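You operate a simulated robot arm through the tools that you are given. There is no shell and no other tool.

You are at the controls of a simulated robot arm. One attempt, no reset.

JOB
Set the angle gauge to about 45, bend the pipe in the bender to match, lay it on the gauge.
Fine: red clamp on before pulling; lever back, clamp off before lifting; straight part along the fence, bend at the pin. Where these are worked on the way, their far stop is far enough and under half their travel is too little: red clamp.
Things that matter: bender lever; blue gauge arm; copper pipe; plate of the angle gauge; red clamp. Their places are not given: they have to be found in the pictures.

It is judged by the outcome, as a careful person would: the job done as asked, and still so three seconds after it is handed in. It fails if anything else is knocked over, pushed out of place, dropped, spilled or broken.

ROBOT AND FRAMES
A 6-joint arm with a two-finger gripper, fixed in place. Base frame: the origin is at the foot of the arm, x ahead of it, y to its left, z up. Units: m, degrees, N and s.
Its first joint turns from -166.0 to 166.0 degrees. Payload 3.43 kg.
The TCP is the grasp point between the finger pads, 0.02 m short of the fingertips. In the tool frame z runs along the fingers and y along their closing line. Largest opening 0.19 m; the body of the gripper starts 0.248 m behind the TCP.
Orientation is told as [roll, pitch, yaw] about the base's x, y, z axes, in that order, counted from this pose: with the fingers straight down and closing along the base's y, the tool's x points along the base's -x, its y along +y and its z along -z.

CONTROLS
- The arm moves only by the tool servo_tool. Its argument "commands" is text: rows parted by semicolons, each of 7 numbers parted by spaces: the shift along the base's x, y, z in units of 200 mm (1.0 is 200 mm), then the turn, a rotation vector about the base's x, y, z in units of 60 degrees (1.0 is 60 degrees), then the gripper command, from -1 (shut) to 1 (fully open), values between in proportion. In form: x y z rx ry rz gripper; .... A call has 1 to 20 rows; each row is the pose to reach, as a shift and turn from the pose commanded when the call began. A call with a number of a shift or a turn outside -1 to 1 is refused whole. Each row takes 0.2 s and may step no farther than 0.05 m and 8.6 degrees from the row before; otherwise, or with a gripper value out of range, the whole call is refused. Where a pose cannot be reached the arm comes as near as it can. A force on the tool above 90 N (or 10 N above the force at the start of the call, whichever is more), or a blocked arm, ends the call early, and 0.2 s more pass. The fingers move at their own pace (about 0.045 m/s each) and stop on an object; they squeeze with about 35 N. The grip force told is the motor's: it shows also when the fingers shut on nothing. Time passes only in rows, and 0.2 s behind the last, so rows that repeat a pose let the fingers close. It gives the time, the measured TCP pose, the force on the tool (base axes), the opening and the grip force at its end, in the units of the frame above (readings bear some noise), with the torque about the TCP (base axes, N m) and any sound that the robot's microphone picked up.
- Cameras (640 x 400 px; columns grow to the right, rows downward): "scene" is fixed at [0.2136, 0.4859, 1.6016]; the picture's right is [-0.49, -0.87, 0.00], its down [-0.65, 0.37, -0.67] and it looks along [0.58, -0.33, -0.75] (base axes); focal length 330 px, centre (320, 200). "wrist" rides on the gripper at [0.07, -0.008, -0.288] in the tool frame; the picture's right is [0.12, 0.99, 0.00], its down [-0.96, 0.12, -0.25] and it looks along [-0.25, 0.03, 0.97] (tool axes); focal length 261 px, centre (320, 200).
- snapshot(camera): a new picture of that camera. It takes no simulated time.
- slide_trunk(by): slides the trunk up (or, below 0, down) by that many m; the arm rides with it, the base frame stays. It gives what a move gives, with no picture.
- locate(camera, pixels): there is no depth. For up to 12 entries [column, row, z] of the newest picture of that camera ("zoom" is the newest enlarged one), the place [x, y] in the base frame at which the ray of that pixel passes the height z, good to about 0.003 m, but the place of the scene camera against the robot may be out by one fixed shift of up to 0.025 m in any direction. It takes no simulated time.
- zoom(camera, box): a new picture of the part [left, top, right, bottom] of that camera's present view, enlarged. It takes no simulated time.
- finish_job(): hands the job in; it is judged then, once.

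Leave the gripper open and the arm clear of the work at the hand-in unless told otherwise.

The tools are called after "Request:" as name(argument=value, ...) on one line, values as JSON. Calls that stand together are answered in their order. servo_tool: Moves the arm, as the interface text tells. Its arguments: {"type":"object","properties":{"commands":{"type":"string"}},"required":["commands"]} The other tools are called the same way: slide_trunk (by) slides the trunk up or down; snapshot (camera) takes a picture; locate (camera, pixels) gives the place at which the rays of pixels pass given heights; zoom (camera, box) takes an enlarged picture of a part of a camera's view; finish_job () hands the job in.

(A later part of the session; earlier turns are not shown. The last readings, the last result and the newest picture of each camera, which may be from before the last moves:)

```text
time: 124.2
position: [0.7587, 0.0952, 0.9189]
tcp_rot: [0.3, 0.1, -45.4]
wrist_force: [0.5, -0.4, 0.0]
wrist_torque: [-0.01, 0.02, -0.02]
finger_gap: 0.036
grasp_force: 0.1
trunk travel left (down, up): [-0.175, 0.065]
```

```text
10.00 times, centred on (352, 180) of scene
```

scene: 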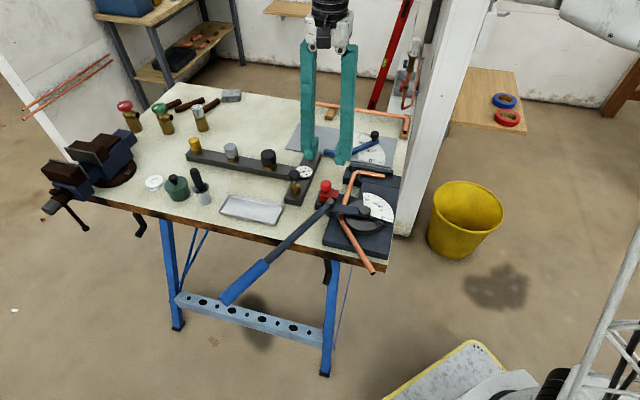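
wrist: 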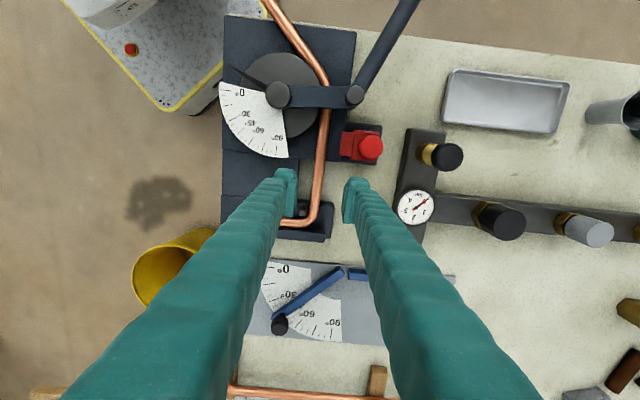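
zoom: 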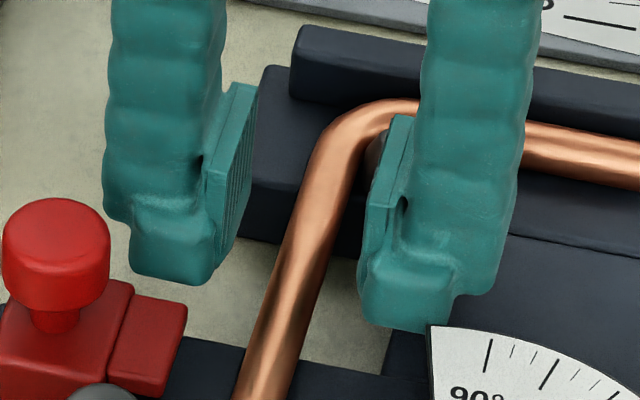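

Fingers straddle the pipe. Lower 5 mm in small steps, watching force.

Request:
servo_tool(commands="0 0 -0.012 0 0 0 -0.62; 0 0 -0.025 0 0 0 -0.62; 0 0 -0.025 0 0 0 -0.62")

```text
time: 125.0
position: [0.7595, 0.0961, 0.9128]
tcp_rot: [0.4, 0.0, -45.5]
wrist_force: [0.3, 0.5, 0.6]
wrist_torque: [-0.01, -0.01, -0.03]
finger_gap: 0.0363
grasp_force: 0.1
trunk travel left (down, up): [-0.175, 0.065]
```

Request:
servo_tool(commands="0 0 -0.01 0 0 0 -0.62; 0 0 -0.01 0 0 0 -1; 0 0 -0.01 0 0 0 -1; 0 0 -0.01 0 0 0 -1; 0 0 -0.01 0 0 0 -1")

Request:
zoom(camera="scene", box=[320, 160, 384, 200])

Request:
zoom(camera="wrist", box=[270, 110, 370, 230])

```text
time: 126.2
position: [0.7592, 0.0957, 0.913]
tcp_rot: [0.4, -0.1, -45.4]
wrist_force: [0.2, 0.1, 19.0]
wrist_torque: [0.24, 0.16, -0.07]
finger_gap: 0.0078
grasp_force: 35.1
trunk travel left (down, up): [-0.175, 0.065]
```

```text
10.00 times, centred on (352, 180) of scene
```

zoom: 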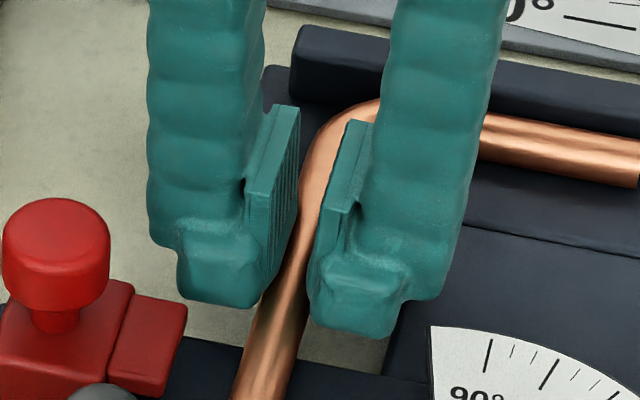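

```text
3.33 times, centred on (320, 170) of wrist
```

zoom: 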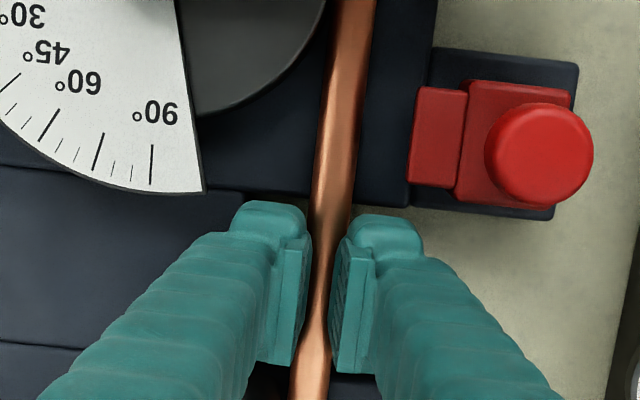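

The fingers closed on the top of the pipe (gap only 0.008, pushing up), so the pipe sits lower than I thought, with its centre about 0.014 below my camera estimate. I'll open, go down to TCP z≈0.8995 in small steps, and watch force.

Request:
servo_tool(commands="0 0 0.01 0 0 0 -0.7; 0 0 0.01 0 0 0 -0.68; 0 0 -0.02 0 0 0 -0.68; 0 0 -0.04 0 0 0 -0.68; 0 0 -0.04 0 0 0 -0.68")

Request:
zoom(camera="wrist", box=[270, 110, 370, 230])

```text
time: 127.4
position: [0.7599, 0.0961, 0.9055]
tcp_rot: [0.4, -0.1, -45.5]
wrist_force: [-0.2, -0.9, 32.3]
wrist_torque: [-0.75, 0.69, 0.07]
finger_gap: 0.0309
grasp_force: 0.3
trunk travel left (down, up): [-0.175, 0.065]
```

```text
3.33 times, centred on (320, 170) of wrist
```

zoom: 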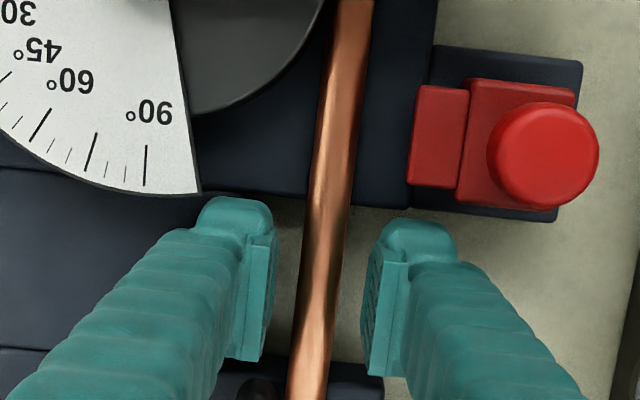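

Contact was felt at the inner finger's edge (torque places it about 0.032 m inward, on the bridge block). I'll raise, narrow the gap to 0.025, shift 5 mm outward and try again.

Request:
servo_tool(commands="0 0 0.03 0 0 0 -0.7; 0.01 0.01 0.04 0 0 0 -0.74; 0.018 0.018 0.04 0 0 0 -0.74; 0.018 0.018 0.02 0 0 0 -0.74; 0.018 0.018 0 0 0 0 -0.74; 0.018 0.018 0 0 0 0 -0.74")

Request:
zoom(camera="wrist", box=[270, 110, 370, 230])

```text
time: 128.8
position: [0.764, 0.0999, 0.9032]
tcp_rot: [0.2, 0.0, -45.5]
wrist_force: [-0.9, -0.8, -0.3]
wrist_torque: [-0.01, -0.01, 0.0]
finger_gap: 0.0248
grasp_force: 0.1
trunk travel left (down, up): [-0.175, 0.065]
```

```text
3.33 times, centred on (320, 170) of wrist
```

zoom: 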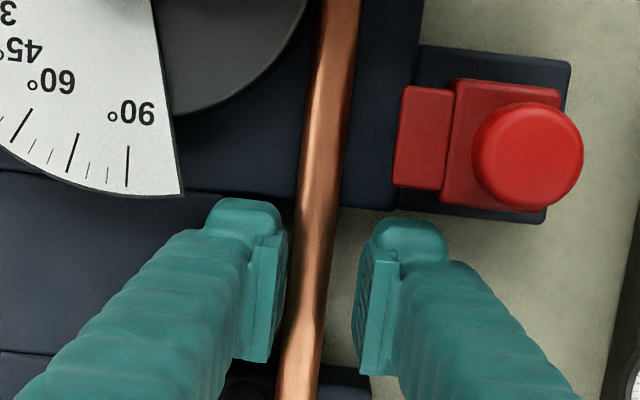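

No contact now at z=0.903. I'll lower to 0.899 and close.

Request:
servo_tool(commands="0 0 -0.01 0 0 0 -0.74; 0 0 -0.02 0 0 0 -0.74; 0 0 -0.02 0 0 0 -0.74")

```text
time: 129.6
position: [0.7643, 0.0998, 0.8989]
tcp_rot: [0.3, 0.0, -45.5]
wrist_force: [0.6, -0.1, -0.6]
wrist_torque: [0.01, 0.01, 0.0]
finger_gap: 0.0247
grasp_force: 0.0
trunk travel left (down, up): [-0.175, 0.065]
```

Request:
servo_tool(commands="0 0 0 0 0 0 -0.8; -0.006 -0.006 0 0 0 0 -0.88; -0.012 -0.012 0 0 0 0 -1; -0.012 -0.012 0 0 0 0 -1; -0.012 -0.012 0 0 0 0 -1; -0.012 -0.012 0 0 0 0 -1")

Request:
zoom(camera="scene", box=[310, 160, 420, 260])

```text
time: 131.0
position: [0.7602, 0.098, 0.8974]
tcp_rot: [0.3, -0.1, -45.6]
wrist_force: [0.3, -0.5, -0.4]
wrist_torque: [-0.03, -0.05, -0.01]
finger_gap: 0.0121
grasp_force: 35.4
trunk travel left (down, up): [-0.175, 0.065]
```

```text
4.00 times, centred on (365, 210) of scene
```

zoom: 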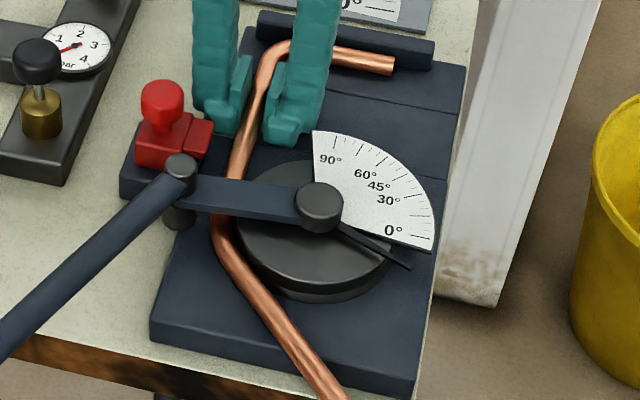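

The pipe is gripped (gap 0.012, no vertical force). Gentle lift of 6 mm, watching force, since the lever link passes above the pipe.

Request:
servo_tool(commands="0 0 0.01 0 0 0 -1; 0 0 0.02 0 0 0 -1; 0 0 0.03 0 0 0 -1; 0 0 0.03 0 0 0 -1")

Request:
zoom(camera="scene", box=[310, 160, 420, 260])

```text
time: 132.0
position: [0.7615, 0.0976, 0.9052]
tcp_rot: [0.4, 0.1, -45.5]
wrist_force: [1.0, -0.1, -1.8]
wrist_torque: [-0.06, -0.13, 0.01]
finger_gap: 0.0122
grasp_force: 34.9
trunk travel left (down, up): [-0.175, 0.065]
```

```text
4.00 times, centred on (365, 210) of scene
```

zoom: 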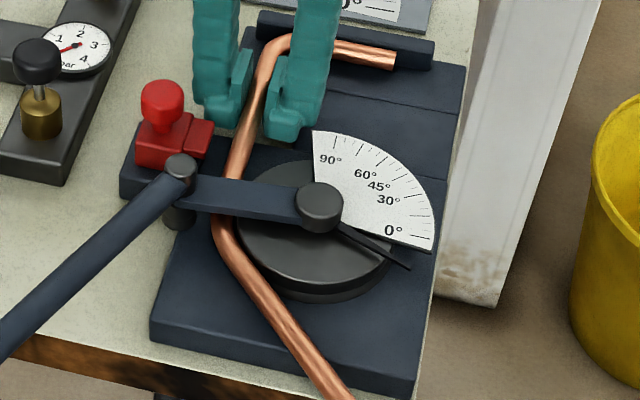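

The lifted weight is about 1.8 N and it is clear. I'll continue upward in small steps.

Request:
servo_tool(commands="0 0 0.015 0 0 0 -1; 0 0 0.03 0 0 0 -1; 0 0 0.045 0 0 0 -1; 0 0 0.06 0 0 0 -1; 0 0 0.06 0 0 0 -1")

Request:
zoom(camera="scene", box=[310, 160, 420, 260])

Request:
zoom(camera="wrist", box=[220, 0, 420, 240])

```text
time: 133.2
position: [0.7625, 0.0961, 0.917]
tcp_rot: [0.3, 0.0, -45.5]
wrist_force: [0.1, -0.8, -1.9]
wrist_torque: [-0.04, -0.13, -0.03]
finger_gap: 0.0124
grasp_force: 35.2
trunk travel left (down, up): [-0.175, 0.065]
```

```text
4.00 times, centred on (365, 210) of scene
```

zoom: 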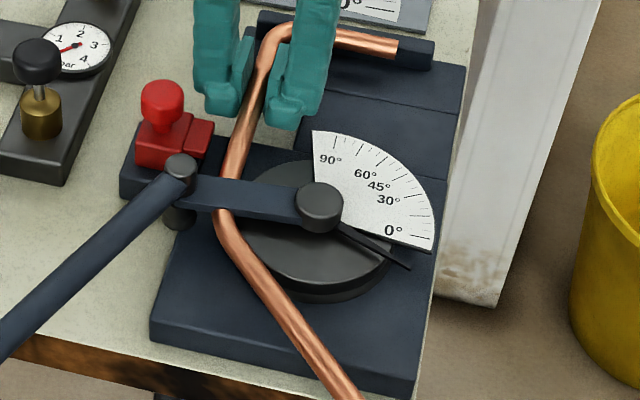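

```text
1.67 times, centred on (320, 120) of wrist
```

zoom: 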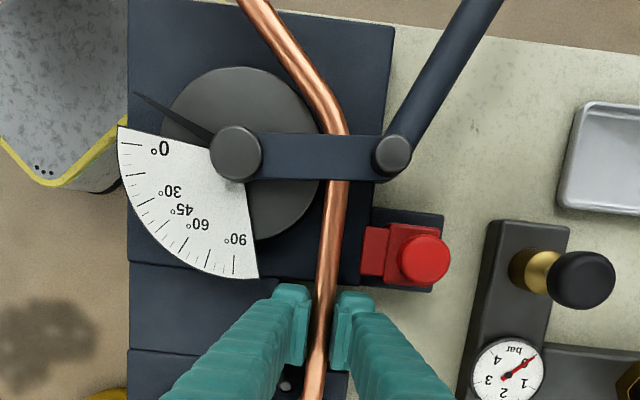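

18 mm up with no resistance. I'll continue slowly.

Request:
servo_tool(commands="0 0 0.015 0 0 0 -1; 0 0 0.03 0 0 0 -1; 0 0 0.045 0 0 0 -1; 0 0 0.045 0 0 0 -1")

Request:
zoom(camera="scene", box=[310, 160, 420, 260])

```text
time: 134.2
position: [0.7615, 0.0985, 0.9267]
tcp_rot: [0.3, 0.0, -45.6]
wrist_force: [-0.3, 0.0, -0.9]
wrist_torque: [-0.06, -0.12, -0.01]
finger_gap: 0.012
grasp_force: 35.1
trunk travel left (down, up): [-0.175, 0.065]
```

```text
4.00 times, centred on (365, 210) of scene
```

zoom: 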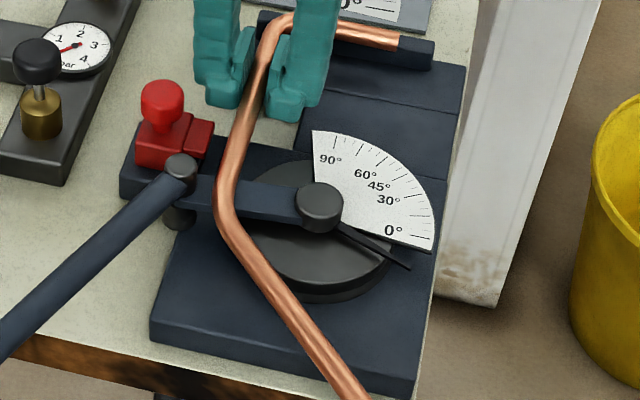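

The pipe came up past the link without any contact force. I'll lift it well clear to z≈1.06.

Request:
servo_tool(commands="0 0 0.08 0 0 0 -1; 0 0 0.16 0 0 0 -1; 0 0 0.26 0 0 0 -1; 0 0 0.36 0 0 0 -1; 0 0 0.46 0 0 0 -1; 0 0 0.56 0 0 0 -1; 0 0 0.66 0 0 0 -1; 0 0 0.66 0 0 0 -1")

Request:
snapshot(camera="scene")

Request:
snapshot(camera="wrist")

```text
time: 136.0
position: [0.7607, 0.0981, 1.0592]
tcp_rot: [0.4, 0.1, -45.5]
wrist_force: [-1.2, -0.6, -1.2]
wrist_torque: [-0.03, -0.1, -0.01]
finger_gap: 0.0103
grasp_force: 35.4
trunk travel left (down, up): [-0.175, 0.065]
```

```text
taken
```

scene: 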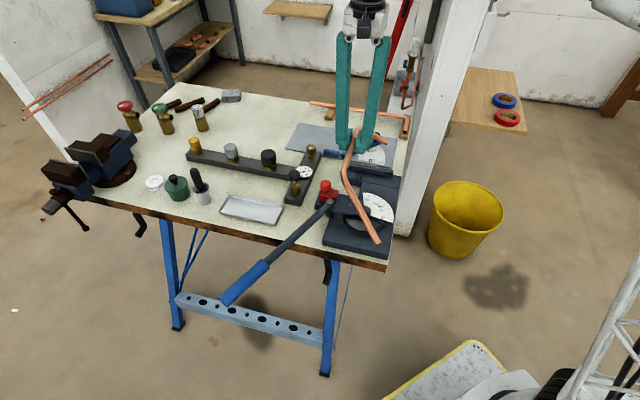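

```text
taken
```

wrist: 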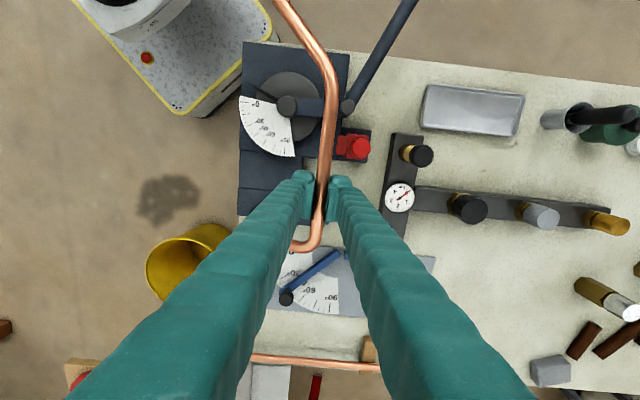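

The gap reading has shrunk from 0.0122 to 0.0103, so the fingertips are holding above the pipe's equator and slowly slipping. I'll lower it straight back into the bender now and take a deeper grip.

Request:
servo_tool(commands="0 0 -0.08 0 0 0 -1; 0 0 -0.2 0 0 0 -1; 0 0 -0.33 0 0 0 -1; 0 0 -0.46 0 0 0 -1; 0 0 -0.58 0 0 0 -1; 0 0 -0.68 0 0 0 -1; 0 0 -0.75 0 0 0 -1; 0 0 -0.785 0 0 0 -1; 0 0 -0.8 0 0 0 -1; 0 0 -0.8 0 0 0 -1")

Request:
zoom(camera="scene", box=[310, 160, 420, 260])

Request:
snapshot(camera="wrist")

```text
time: 138.2
position: [0.7614, 0.0976, 0.8971]
tcp_rot: [0.3, 0.1, -45.6]
wrist_force: [0.6, 0.2, 0.1]
wrist_torque: [-0.07, -0.11, 0.0]
finger_gap: 0.0099
grasp_force: 35.0
trunk travel left (down, up): [-0.175, 0.065]
```

```text
4.00 times, centred on (365, 210) of scene
```

zoom: 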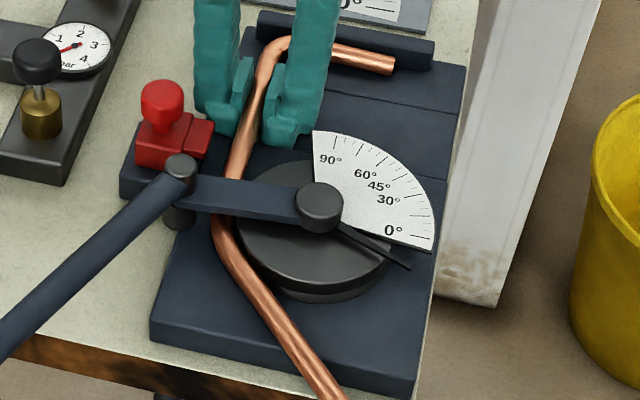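

```text
taken
```

wrist: 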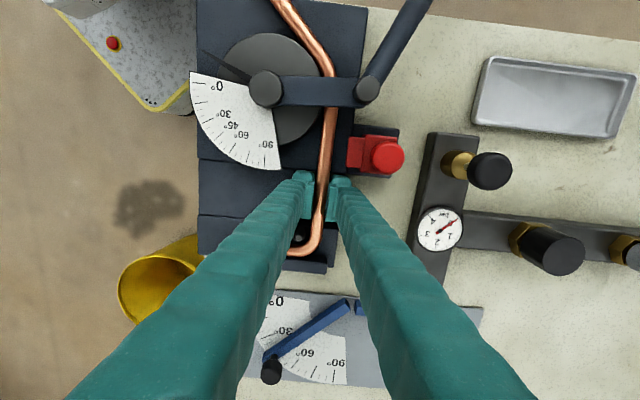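

It's back in place. I'll open just a little (gap 0.02), shift 1.5 mm outward, then lower 7 mm in steps.

Request:
servo_tool(commands="0 0 0 0 0 0 -0.85; 0.005 0.005 0 0 0 0 -0.79; 0.005 0.005 0 0 0 0 -0.79; 0.005 0.005 -0.01 0 0 0 -0.79; 0.005 0.005 -0.02 0 0 0 -0.79; 0.005 0.005 -0.02 0 0 0 -0.79")

Request:
zoom(camera="wrist", box=[270, 110, 370, 230])

Request:
zoom(camera="scene", box=[320, 160, 384, 200])

```text
time: 139.6
position: [0.7626, 0.0983, 0.8949]
tcp_rot: [0.4, 0.0, -45.6]
wrist_force: [0.7, 2.4, 10.0]
wrist_torque: [-0.3, 0.26, -0.06]
finger_gap: 0.0189
grasp_force: 0.0
trunk travel left (down, up): [-0.175, 0.065]
```

```text
3.33 times, centred on (320, 170) of wrist
```

zoom: 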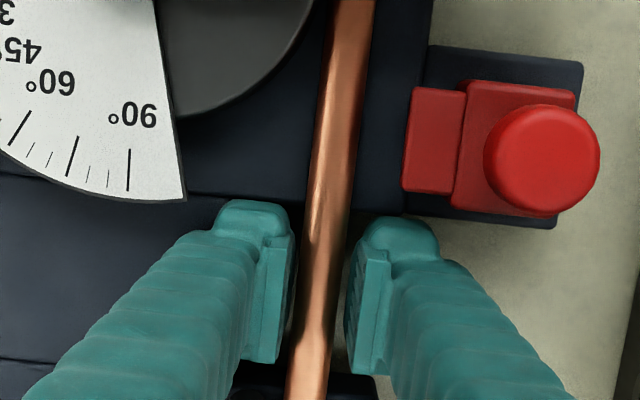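

```text
10.00 times, centred on (352, 180) of scene
```

zoom: 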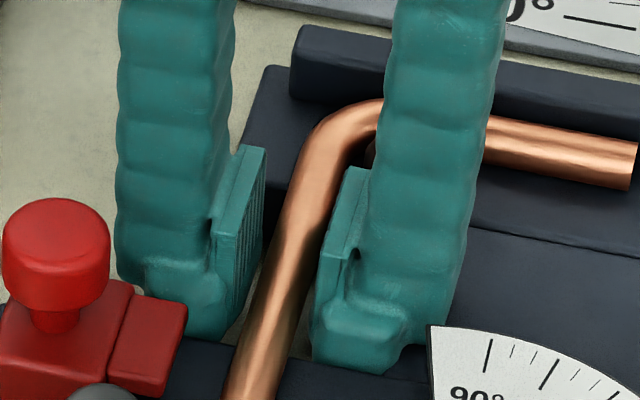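

Slight contact on the inner block again. The pipe really looks about 12 mm thick, so the earlier 0.012 gap was a full-diameter grip and the change was probably a small droop. I'll back up 2 mm, re-close centred, and carry more gently.

Request:
servo_tool(commands="0 0 0.01 0 0 0 -0.79; -0.003 -0.003 0.01 0 0 0 -0.9; -0.005 -0.005 0.01 0 0 0 -1; -0.005 -0.005 0.01 0 0 0 -1; -0.005 -0.005 0.01 0 0 0 -1; -0.005 -0.005 0.01 0 0 0 -1")

Request:
zoom(camera="wrist", box=[220, 0, 420, 240])

```text
time: 141.0
position: [0.7604, 0.0975, 0.8969]
tcp_rot: [0.4, 0.1, -45.5]
wrist_force: [0.4, 0.1, -0.3]
wrist_torque: [-0.03, -0.05, 0.02]
finger_gap: 0.01
grasp_force: 34.9
trunk travel left (down, up): [-0.175, 0.065]
```

```text
1.67 times, centred on (320, 120) of wrist
```

zoom: 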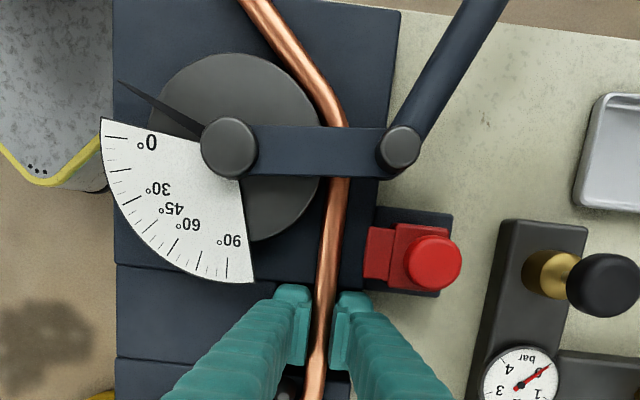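

Gripped again with the pipe flat. I'll lift steadily and then check for droop.

Request:
servo_tool(commands="0 0 0.03 0 0 0 -1; 0 0 0.08 0 0 0 -1; 0 0 0.14 0 0 0 -1; 0 0 0.2 0 0 0 -1; 0 0 0.27 0 0 0 -1; 0 0 0.34 0 0 0 -1; 0 0 0.41 0 0 0 -1; 0 0 0.48 0 0 0 -1; 0 0 0.54 0 0 0 -1; 0 0 0.58 0 0 0 -1; 0 0 0.6 0 0 0 -1")

Request:
zoom(camera="wrist", box=[220, 0, 420, 240])

Request:
zoom(camera="scene", box=[300, 110, 420, 260])

```text
time: 143.4
position: [0.762, 0.0969, 1.0169]
tcp_rot: [0.3, 0.0, -45.5]
wrist_force: [-0.3, -0.2, -0.9]
wrist_torque: [-0.04, -0.14, -0.02]
finger_gap: 0.0099
grasp_force: 35.2
trunk travel left (down, up): [-0.175, 0.065]
```

```text
1.67 times, centred on (320, 120) of wrist
```

zoom: 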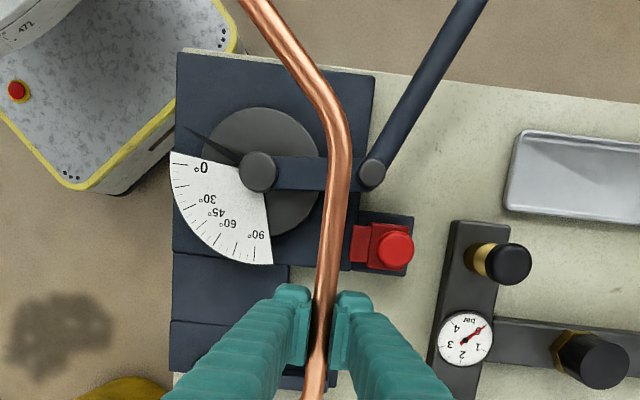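

```text
2.67 times, centred on (360, 185) of scene
```

zoom: 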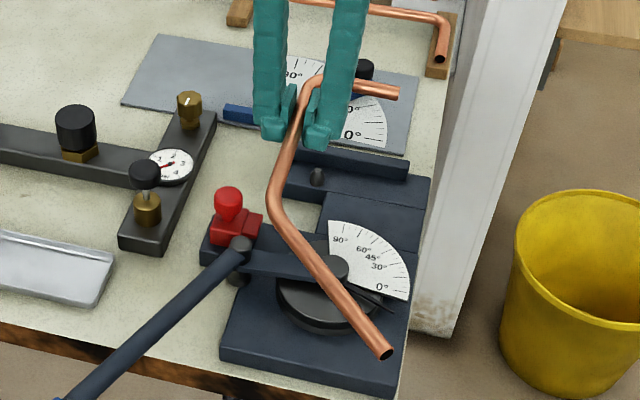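

The grip is stable (gap steady, weight ≈1–1.8 N) and the pipe stays nearly level. I'll carry it toward the gauge while turning +60°, at z≈1.04.

Request:
servo_tool(commands="0.05 0 0.05 0 0 0.08 -1; 0.12 0 0.1 0 0 0.16 -1; 0.2 0 0.12 0 0 0.25 -1; 0.28 0 0.12 0 0 0.34 -1; 0.36 0 0.12 0 0 0.44 -1; 0.44 0 0.12 0 0 0.54 -1; 0.52 0 0.12 0 0 0.64 -1; 0.6 0 0.12 0 0 0.74 -1; 0.68 0 0.12 0 0 0.84 -1; 0.74 0 0.12 0 0 0.92 -1; 0.78 0 0.12 0 0 1 -1; 0.78 0 0.12 0 0 1 -1")

Request:
snapshot(camera="scene")

Request:
snapshot(camera="wrist")

```text
time: 146.0
position: [0.9173, 0.0973, 1.0392]
tcp_rot: [0.3, 0.2, 14.6]
wrist_force: [0.6, -0.1, -1.3]
wrist_torque: [0.12, -0.09, -0.03]
finger_gap: 0.0103
grasp_force: 34.8
trunk travel left (down, up): [-0.175, 0.065]
```

```text
taken
```

scene: 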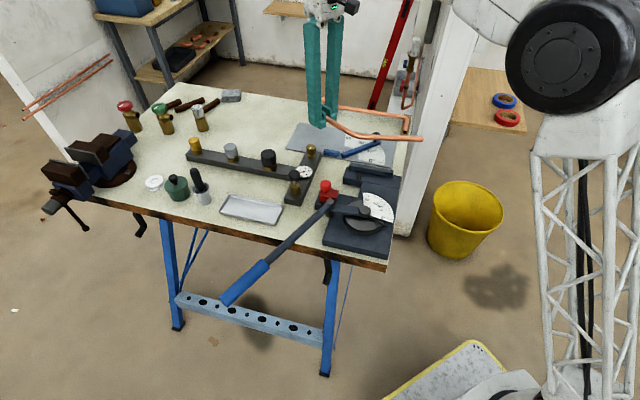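

```text
taken
```

wrist: 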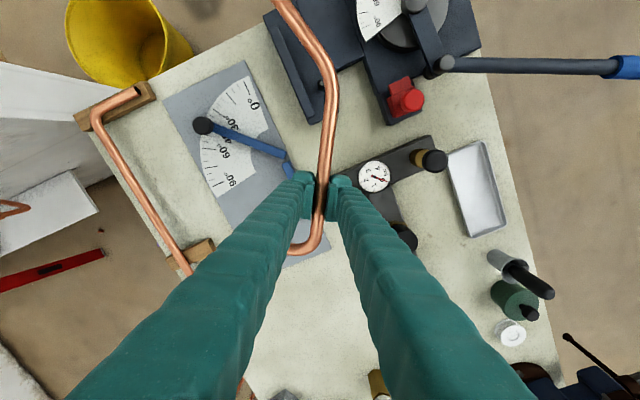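

Carried well. I'll turn the remaining 30.8° and move to (1.020, 0.098), staying high.

Request:
servo_tool(commands="0.06 0 0 0 0 0.07 -1; 0.13 0 0 0 0 0.15 -1; 0.2 0.002 0 0 0 0.23 -1; 0.28 0.002 0 0 0 0.31 -1; 0.36 0.002 0 0 0 0.39 -1; 0.44 0.002 0 0 0 0.46 -1; 0.5 0.002 0 0 0 0.5 -1; 0.515 0.002 0 0 0 0.513 -1; 0.515 0.002 0 0 0 0.513 -1")

Request:
snapshot(camera="wrist")

Request:
zoom(camera="scene", box=[270, 80, 430, 190])

```text
time: 148.0
position: [1.0197, 0.0976, 1.0402]
tcp_rot: [0.3, 0.1, 45.2]
wrist_force: [-0.1, -0.2, -1.1]
wrist_torque: [0.08, -0.04, -0.03]
finger_gap: 0.01
grasp_force: 35.3
trunk travel left (down, up): [-0.175, 0.065]
```

```text
taken
```

wrist: 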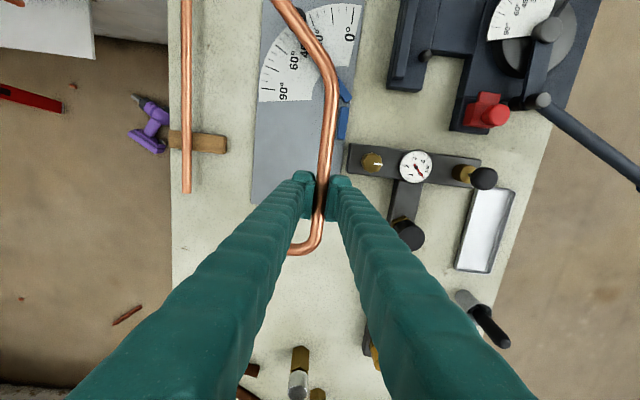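

```text
3.64 times, centred on (350, 135) of scene
```

zoom: 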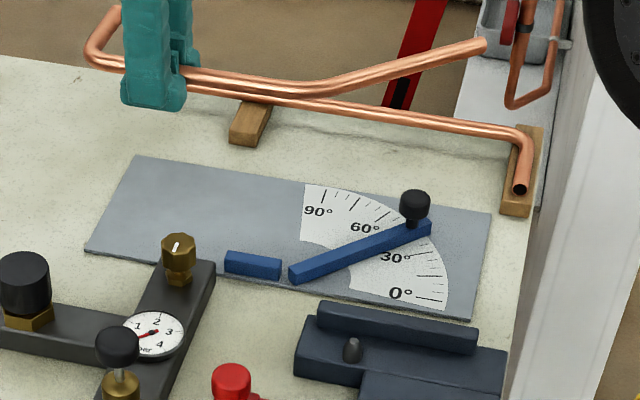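

It's above the gauge with the straight part parallel to the fence. I'll descend to z≈0.93 and check alignment.

Request:
servo_tool(commands="0 0 -0.06 0 0 0 -1; 0 0 -0.14 0 0 0 -1; 0 0 -0.22 0 0 0 -1; 0 0 -0.3 0 0 0 -1; 0 0 -0.38 0 0 0 -1; 0 0 -0.46 0 0 0 -1; 0 0 -0.52 0 0 0 -1; 0 0 -0.55 0 0 0 -1; 0 0 -0.55 0 0 0 -1")

Request:
snapshot(camera="wrist")

Request:
zoom(camera="scene", box=[270, 80, 430, 190])

Request:
zoom(camera="wrist", box=[220, 0, 420, 260])

```text
time: 150.0
position: [1.0211, 0.0977, 0.9308]
tcp_rot: [0.3, 0.0, 45.3]
wrist_force: [0.2, -0.6, -1.0]
wrist_torque: [0.1, -0.03, 0.01]
finger_gap: 0.0103
grasp_force: 34.6
trunk travel left (down, up): [-0.175, 0.065]
```

```text
taken
```

wrist: 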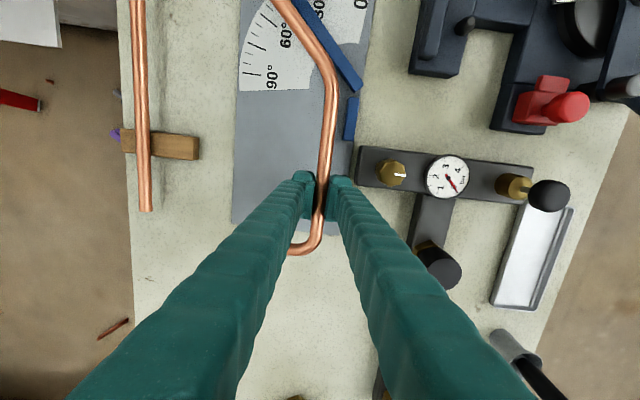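

```text
3.64 times, centred on (350, 135) of scene
```

zoom: 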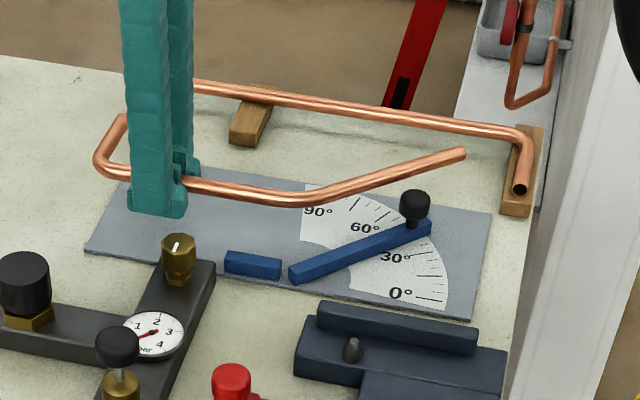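

```text
1.54 times, centred on (320, 130) of wrist
```

zoom: 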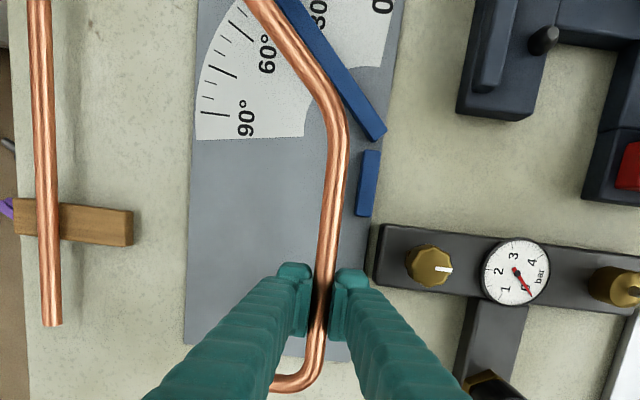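

Alignment is good: the free leg runs parallel to the blue arm. I'll lower to just above the plate in small steps.

Request:
servo_tool(commands="0 0 -0.05 0 0 0 -1; 0 0 -0.1 0 0 0 -1; 0 0 -0.14 0 0 0 -1; 0 0 -0.17 0 0 0 -1; 0 0 -0.19 0 0 0 -1; 0 0 -0.2 0 0 0 -1; 0 0 -0.2 0 0 0 -1")

Request:
zoom(camera="scene", box=[270, 80, 430, 190])

Request:
zoom(camera="wrist", box=[220, 0, 420, 260])

```text
time: 151.6
position: [1.0206, 0.0979, 0.8909]
tcp_rot: [0.3, 0.2, 45.3]
wrist_force: [-0.4, -0.3, -1.9]
wrist_torque: [0.12, -0.07, -0.01]
finger_gap: 0.0102
grasp_force: 35.0
trunk travel left (down, up): [-0.175, 0.065]
```

```text
3.64 times, centred on (350, 135) of scene
```

zoom: 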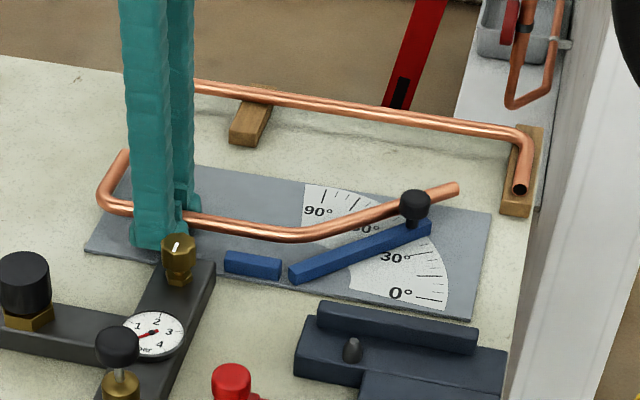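

```text
1.54 times, centred on (320, 130) of wrist
```

zoom: 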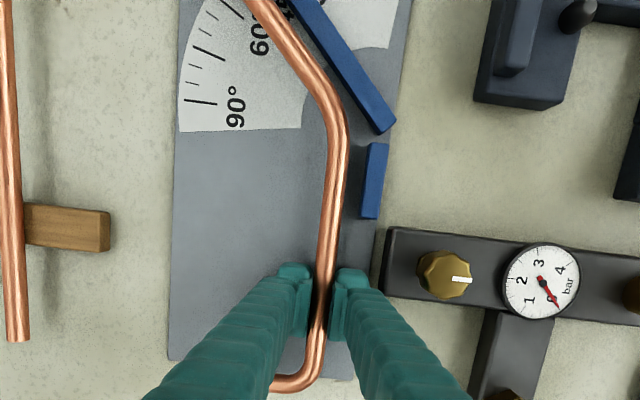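

Still a few mm above the plate. 4–5 mm more, in 1 mm rows.

Request:
servo_tool(commands="0 0 -0.005 0 0 0 -1; 0 0 -0.01 0 0 0 -1; 0 0 -0.015 0 0 0 -1; 0 0 -0.02 0 0 0 -1; 0 0 -0.02 0 0 0 -1")

Request:
zoom(camera="scene", box=[270, 100, 398, 180])

```text
time: 152.8
position: [1.0192, 0.0974, 0.8855]
tcp_rot: [0.3, 0.1, 45.4]
wrist_force: [0.5, 0.1, -1.4]
wrist_torque: [0.08, -0.01, -0.01]
finger_gap: 0.0102
grasp_force: 34.6
trunk travel left (down, up): [-0.175, 0.065]
```

```text
5.00 times, centred on (334, 140) of scene
```

zoom: 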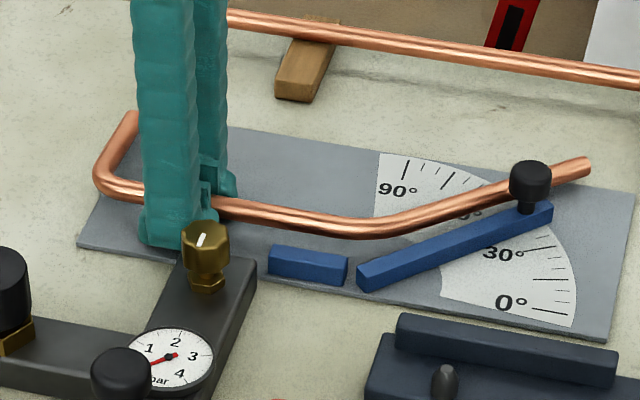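

Tips are about 1 mm above the plate and the pipe a few mm above it. I'll open gently to set it down (gap to 0.03).

Request:
servo_tool(commands="0 0 -0.003 0 0 0 -0.9; 0 0 -0.003 0 0 0 -0.88; 0 0 -0.003 0 0 0 -0.86; 0 0 -0.003 0 0 0 -0.8; 0 0 -0.003 0 0 0 -0.7; 0 0 -0.003 0 0 0 -0.7")

Request:
zoom(camera="scene", box=[270, 100, 398, 180])

Request:
zoom(camera="wrist", box=[220, 0, 420, 260])

```text
time: 154.2
position: [1.02, 0.0965, 0.8863]
tcp_rot: [0.3, 0.1, 45.4]
wrist_force: [3.1, -2.1, 1.0]
wrist_torque: [0.0, 0.04, -0.01]
finger_gap: 0.0265
grasp_force: 0.1
trunk travel left (down, up): [-0.175, 0.065]
```

```text
5.00 times, centred on (334, 140) of scene
```

zoom: 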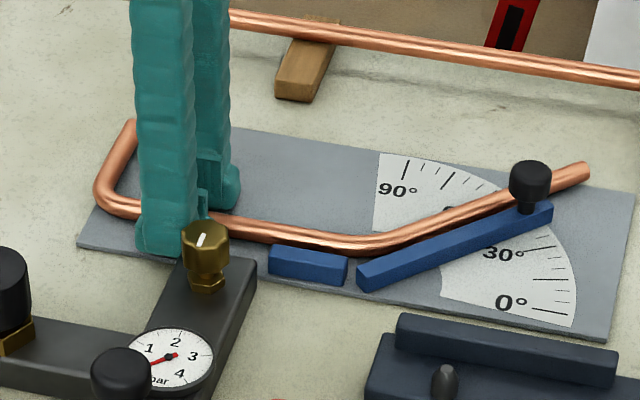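

```text
1.54 times, centred on (320, 130) of wrist
```

zoom: 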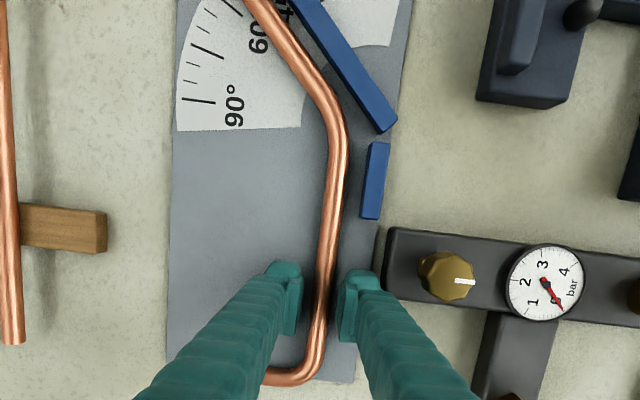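

The pipe is down on the plate. The outer finger lightly touches the manifold end, so I'll shift 1.5 mm inward and lift straight up.

Request:
servo_tool(commands="0.005 -0.005 0 0 0 0 -0.72; 0.005 -0.005 0.05 0 0 0 -0.72; 0.005 -0.005 0.15 0 0 0 -0.72; 0.005 -0.005 0.3 0 0 0 -0.72; 0.005 -0.005 0.45 0 0 0 -0.8; 0.005 -0.005 0.6 0 0 0 -0.9; 0.005 -0.005 0.7 0 0 0 -1; 0.005 -0.005 0.7 0 0 0 -1")

Request:
snapshot(camera="wrist")

Request:
zoom(camera="scene", box=[270, 100, 398, 180])

Request:
zoom(camera="wrist", box=[230, 0, 410, 270])

```text
time: 156.0
position: [1.0216, 0.0976, 1.0269]
tcp_rot: [0.3, 0.1, 45.3]
wrist_force: [-0.3, 0.7, -0.3]
wrist_torque: [0.0, -0.01, -0.01]
finger_gap: 0.0002
grasp_force: 34.9
trunk travel left (down, up): [-0.175, 0.065]
```

```text
taken
```

wrist: 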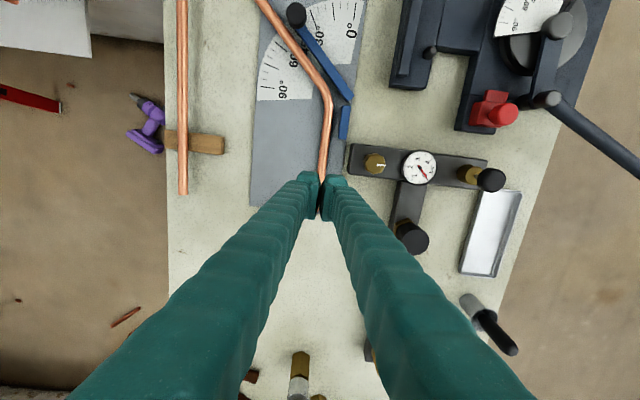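

```text
5.00 times, centred on (334, 140) of scene
```

zoom: 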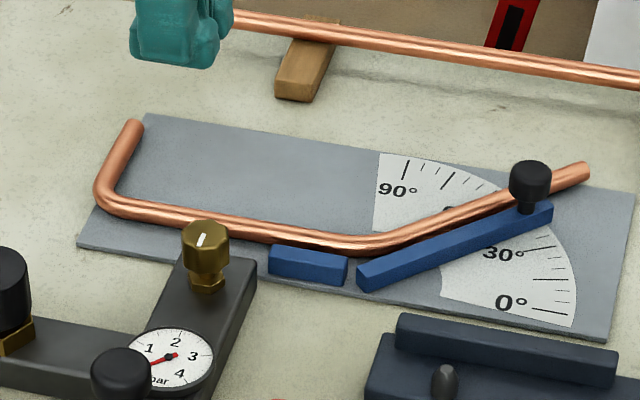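

```text
1.48 times, centred on (320, 135) of wrist
```

zoom: 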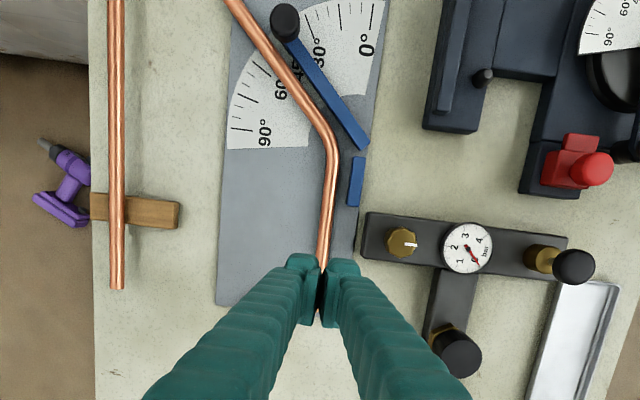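

The pipe lies on the plate, parallel to the fence with a ~13 mm gap. I'll use the closed fingers from the inner side, in line with the pipe's centre of mass (≈54 mm from the bend), to push it gently to the fence. First go over and down at (0.9925, 0.029).

Request:
servo_tool(commands="-0.07 -0.17 0 0 0 0 -1; -0.145 -0.343 0 0 0 0 -1; -0.145 -0.343 -0.2 0 0 0 -1; -0.145 -0.343 -0.4 0 0 0 -1; -0.145 -0.343 -0.5 0 0 0 -1; -0.145 -0.343 -0.5 0 0 0 -1")

Request:
zoom(camera="wrist", box=[230, 60, 410, 240])

Request:
zoom(camera="scene", box=[270, 100, 398, 180])

```text
time: 157.4
position: [0.9916, 0.0283, 0.9247]
tcp_rot: [0.3, 0.1, 45.3]
wrist_force: [0.3, -0.4, -1.1]
wrist_torque: [-0.01, 0.02, 0.0]
finger_gap: 0.0
grasp_force: 34.3
trunk travel left (down, up): [-0.175, 0.065]
```

```text
2.22 times, centred on (320, 150) of wrist
```

zoom: 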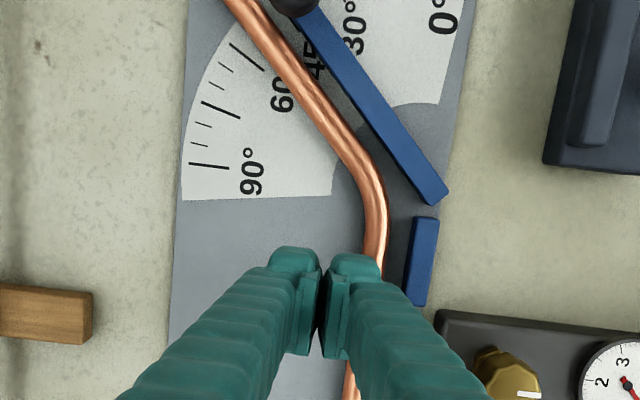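

```text
5.00 times, centred on (334, 140) of scene
```

zoom: 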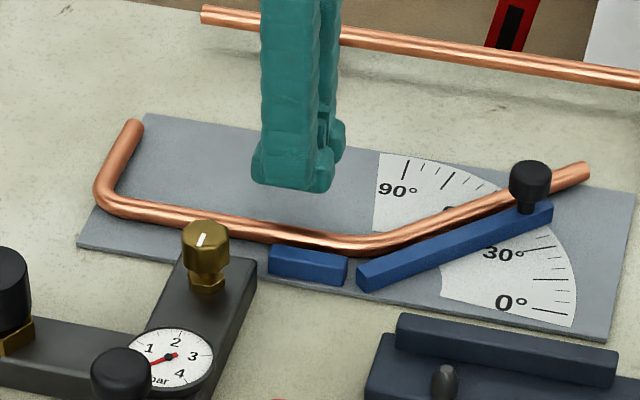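

The fingers will land about 9 mm inside the pipe. Lower to just above the plate.

Request:
servo_tool(commands="0 0 -0.08 0 0 0 -1; 0 0 -0.15 0 0 0 -1; 0 0 -0.188 0 0 0 -1; 0 0 -0.188 0 0 0 -1")

Request:
zoom(camera="wrist", box=[230, 60, 410, 240])

```text
time: 158.4
position: [0.9914, 0.0274, 0.8888]
tcp_rot: [0.3, 0.0, 45.3]
wrist_force: [-0.4, 0.2, 2.4]
wrist_torque: [0.08, 0.06, 0.04]
finger_gap: 0.0001
grasp_force: 34.1
trunk travel left (down, up): [-0.175, 0.065]
```

```text
2.22 times, centred on (320, 150) of wrist
```

zoom: 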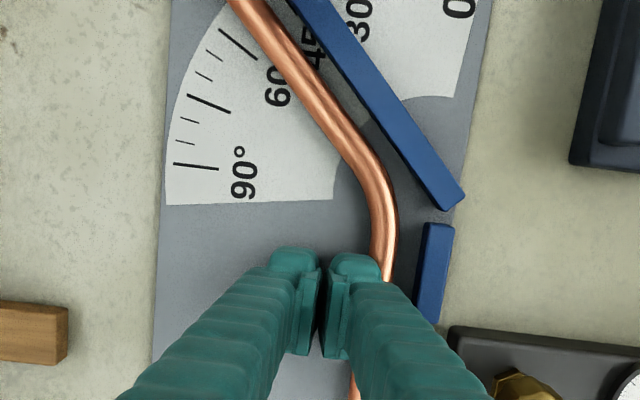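

Light touch on the plate; I'll raise 1 mm and push 12 mm outward, slowly.

Request:
servo_tool(commands="0 0 0.008 0 0 0 -1; -0.0107 0.0105 0.008 0 0 0 -1; -0.0214 0.0211 0.008 0 0 0 -1; -0.032 0.0316 0.008 0 0 0 -1; -0.0427 0.0421 0.008 0 0 0 -1; -0.0427 0.0421 0.008 0 0 0 -1")

Request:
zoom(camera="wrist", box=[230, 60, 410, 240])

Request:
zoom(camera="scene", box=[270, 100, 398, 180])

```text
time: 159.8
position: [0.9819, 0.0366, 0.8895]
tcp_rot: [0.2, 0.1, 45.3]
wrist_force: [0.3, 0.1, 0.6]
wrist_torque: [0.0, -0.01, -0.01]
finger_gap: 0.0
grasp_force: 34.5
trunk travel left (down, up): [-0.175, 0.065]
```

```text
2.22 times, centred on (320, 150) of wrist
```

zoom: 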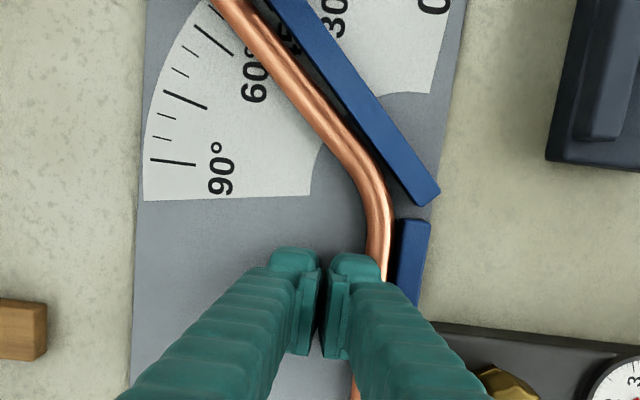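

```text
5.00 times, centred on (334, 140) of scene
```

zoom: 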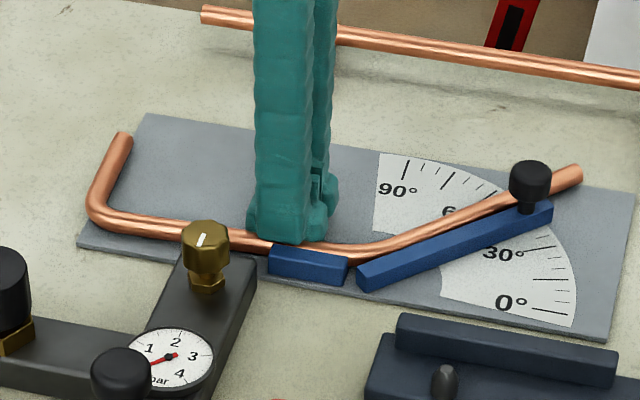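

The pipe moved cleanly and stays parallel; about 4 mm gap remains to the fence and arm. Push 3 mm more.

Request:
servo_tool(commands="-0.0053 0.0053 0 0 0 0 -1; -0.0107 0.0105 0 0 0 0 -1; -0.0107 0.0105 0 0 0 0 -1")

Request:
zoom(camera="wrist", box=[230, 60, 410, 240])

Request:
zoom(camera="scene", box=[310, 120, 398, 175])

```text
time: 160.6
position: [0.9811, 0.0375, 0.8901]
tcp_rot: [0.4, -0.1, 45.1]
wrist_force: [6.1, -7.0, 3.4]
wrist_torque: [-0.17, 0.02, 0.11]
finger_gap: 0.0001
grasp_force: 34.2
trunk travel left (down, up): [-0.175, 0.065]
```

```text
2.22 times, centred on (320, 150) of wrist
```

zoom: 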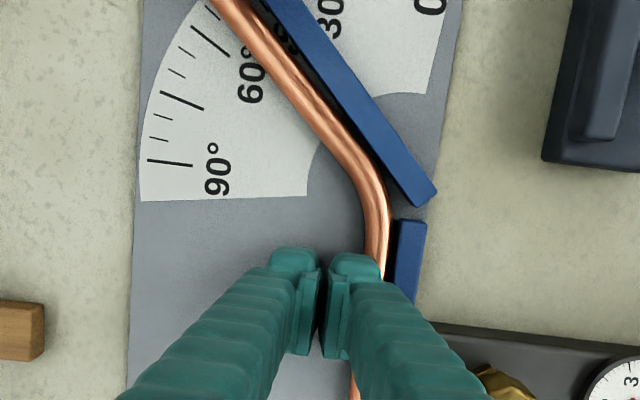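

```text
7.27 times, centred on (354, 148) of scene
```

zoom: 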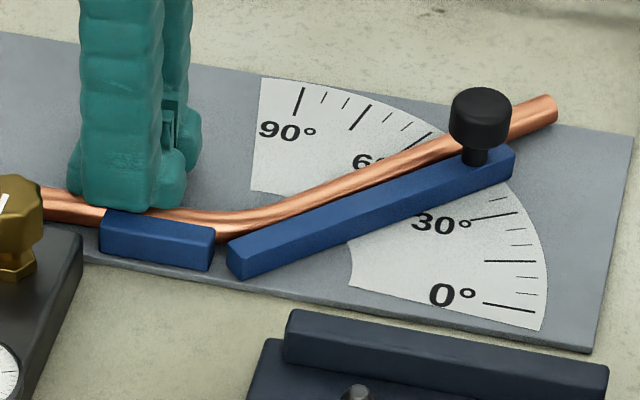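

A 9 N reaction: the pipe has met the fence. I'll back off inward and lift away to inspect.

Request:
servo_tool(commands="0.018 -0.0175 0 0 0 0 -1; 0.036 -0.035 0 0 0 0 -1; 0.036 -0.035 0.1 0 0 0 -1; 0.036 -0.035 0.25 0 0 0 -1; 0.036 -0.035 0.45 0 0 0 -1; 0.036 0.1 0.6 0 0 0 -0.6; 0.036 0.25 0.7 0 0 0 0; 0.036 0.4 0.7 0 0 0 0.5; 0.036 0.45 0.7 0 0 0 1; 0.036 0.45 0.7 0 0 0 1")

Request:
snapshot(camera="wrist")

Request:
zoom(camera="wrist", box=[210, 0, 410, 240])

Request:
zoom(camera="scene", box=[270, 90, 430, 190])

```text
time: 162.8
position: [0.9887, 0.1287, 1.0297]
tcp_rot: [0.3, 0.1, 45.3]
wrist_force: [-0.3, -0.1, 0.1]
wrist_torque: [0.01, 0.01, -0.01]
finger_gap: 0.1025
grasp_force: 0.0
trunk travel left (down, up): [-0.175, 0.065]
```

```text
taken
```

wrist: 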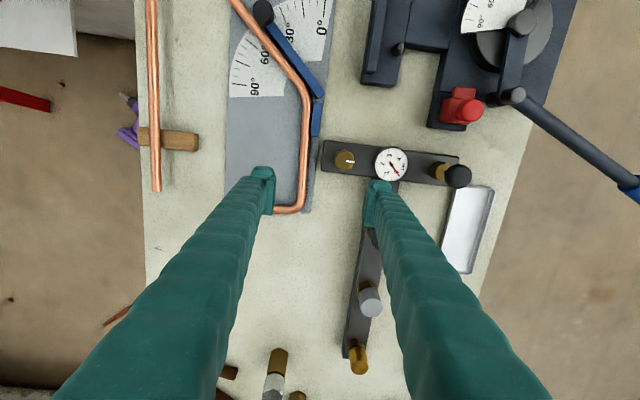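

```text
1.67 times, centred on (310, 120) of wrist
```

zoom: 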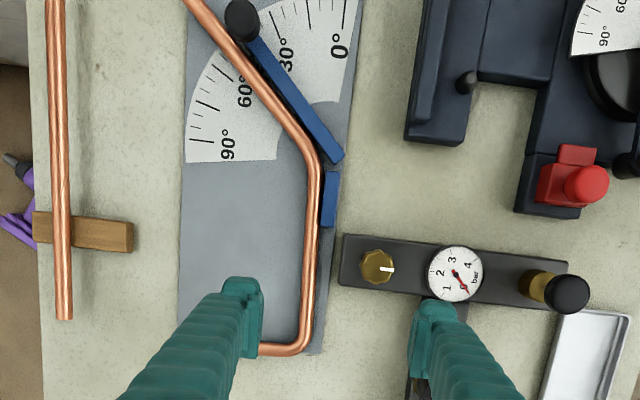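

```text
4.00 times, centred on (350, 140) of scene
```

zoom: 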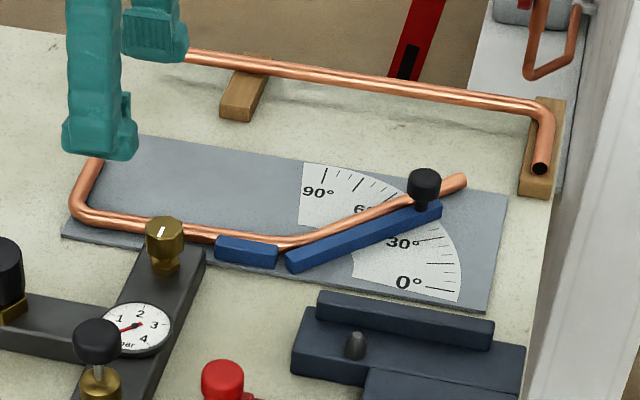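

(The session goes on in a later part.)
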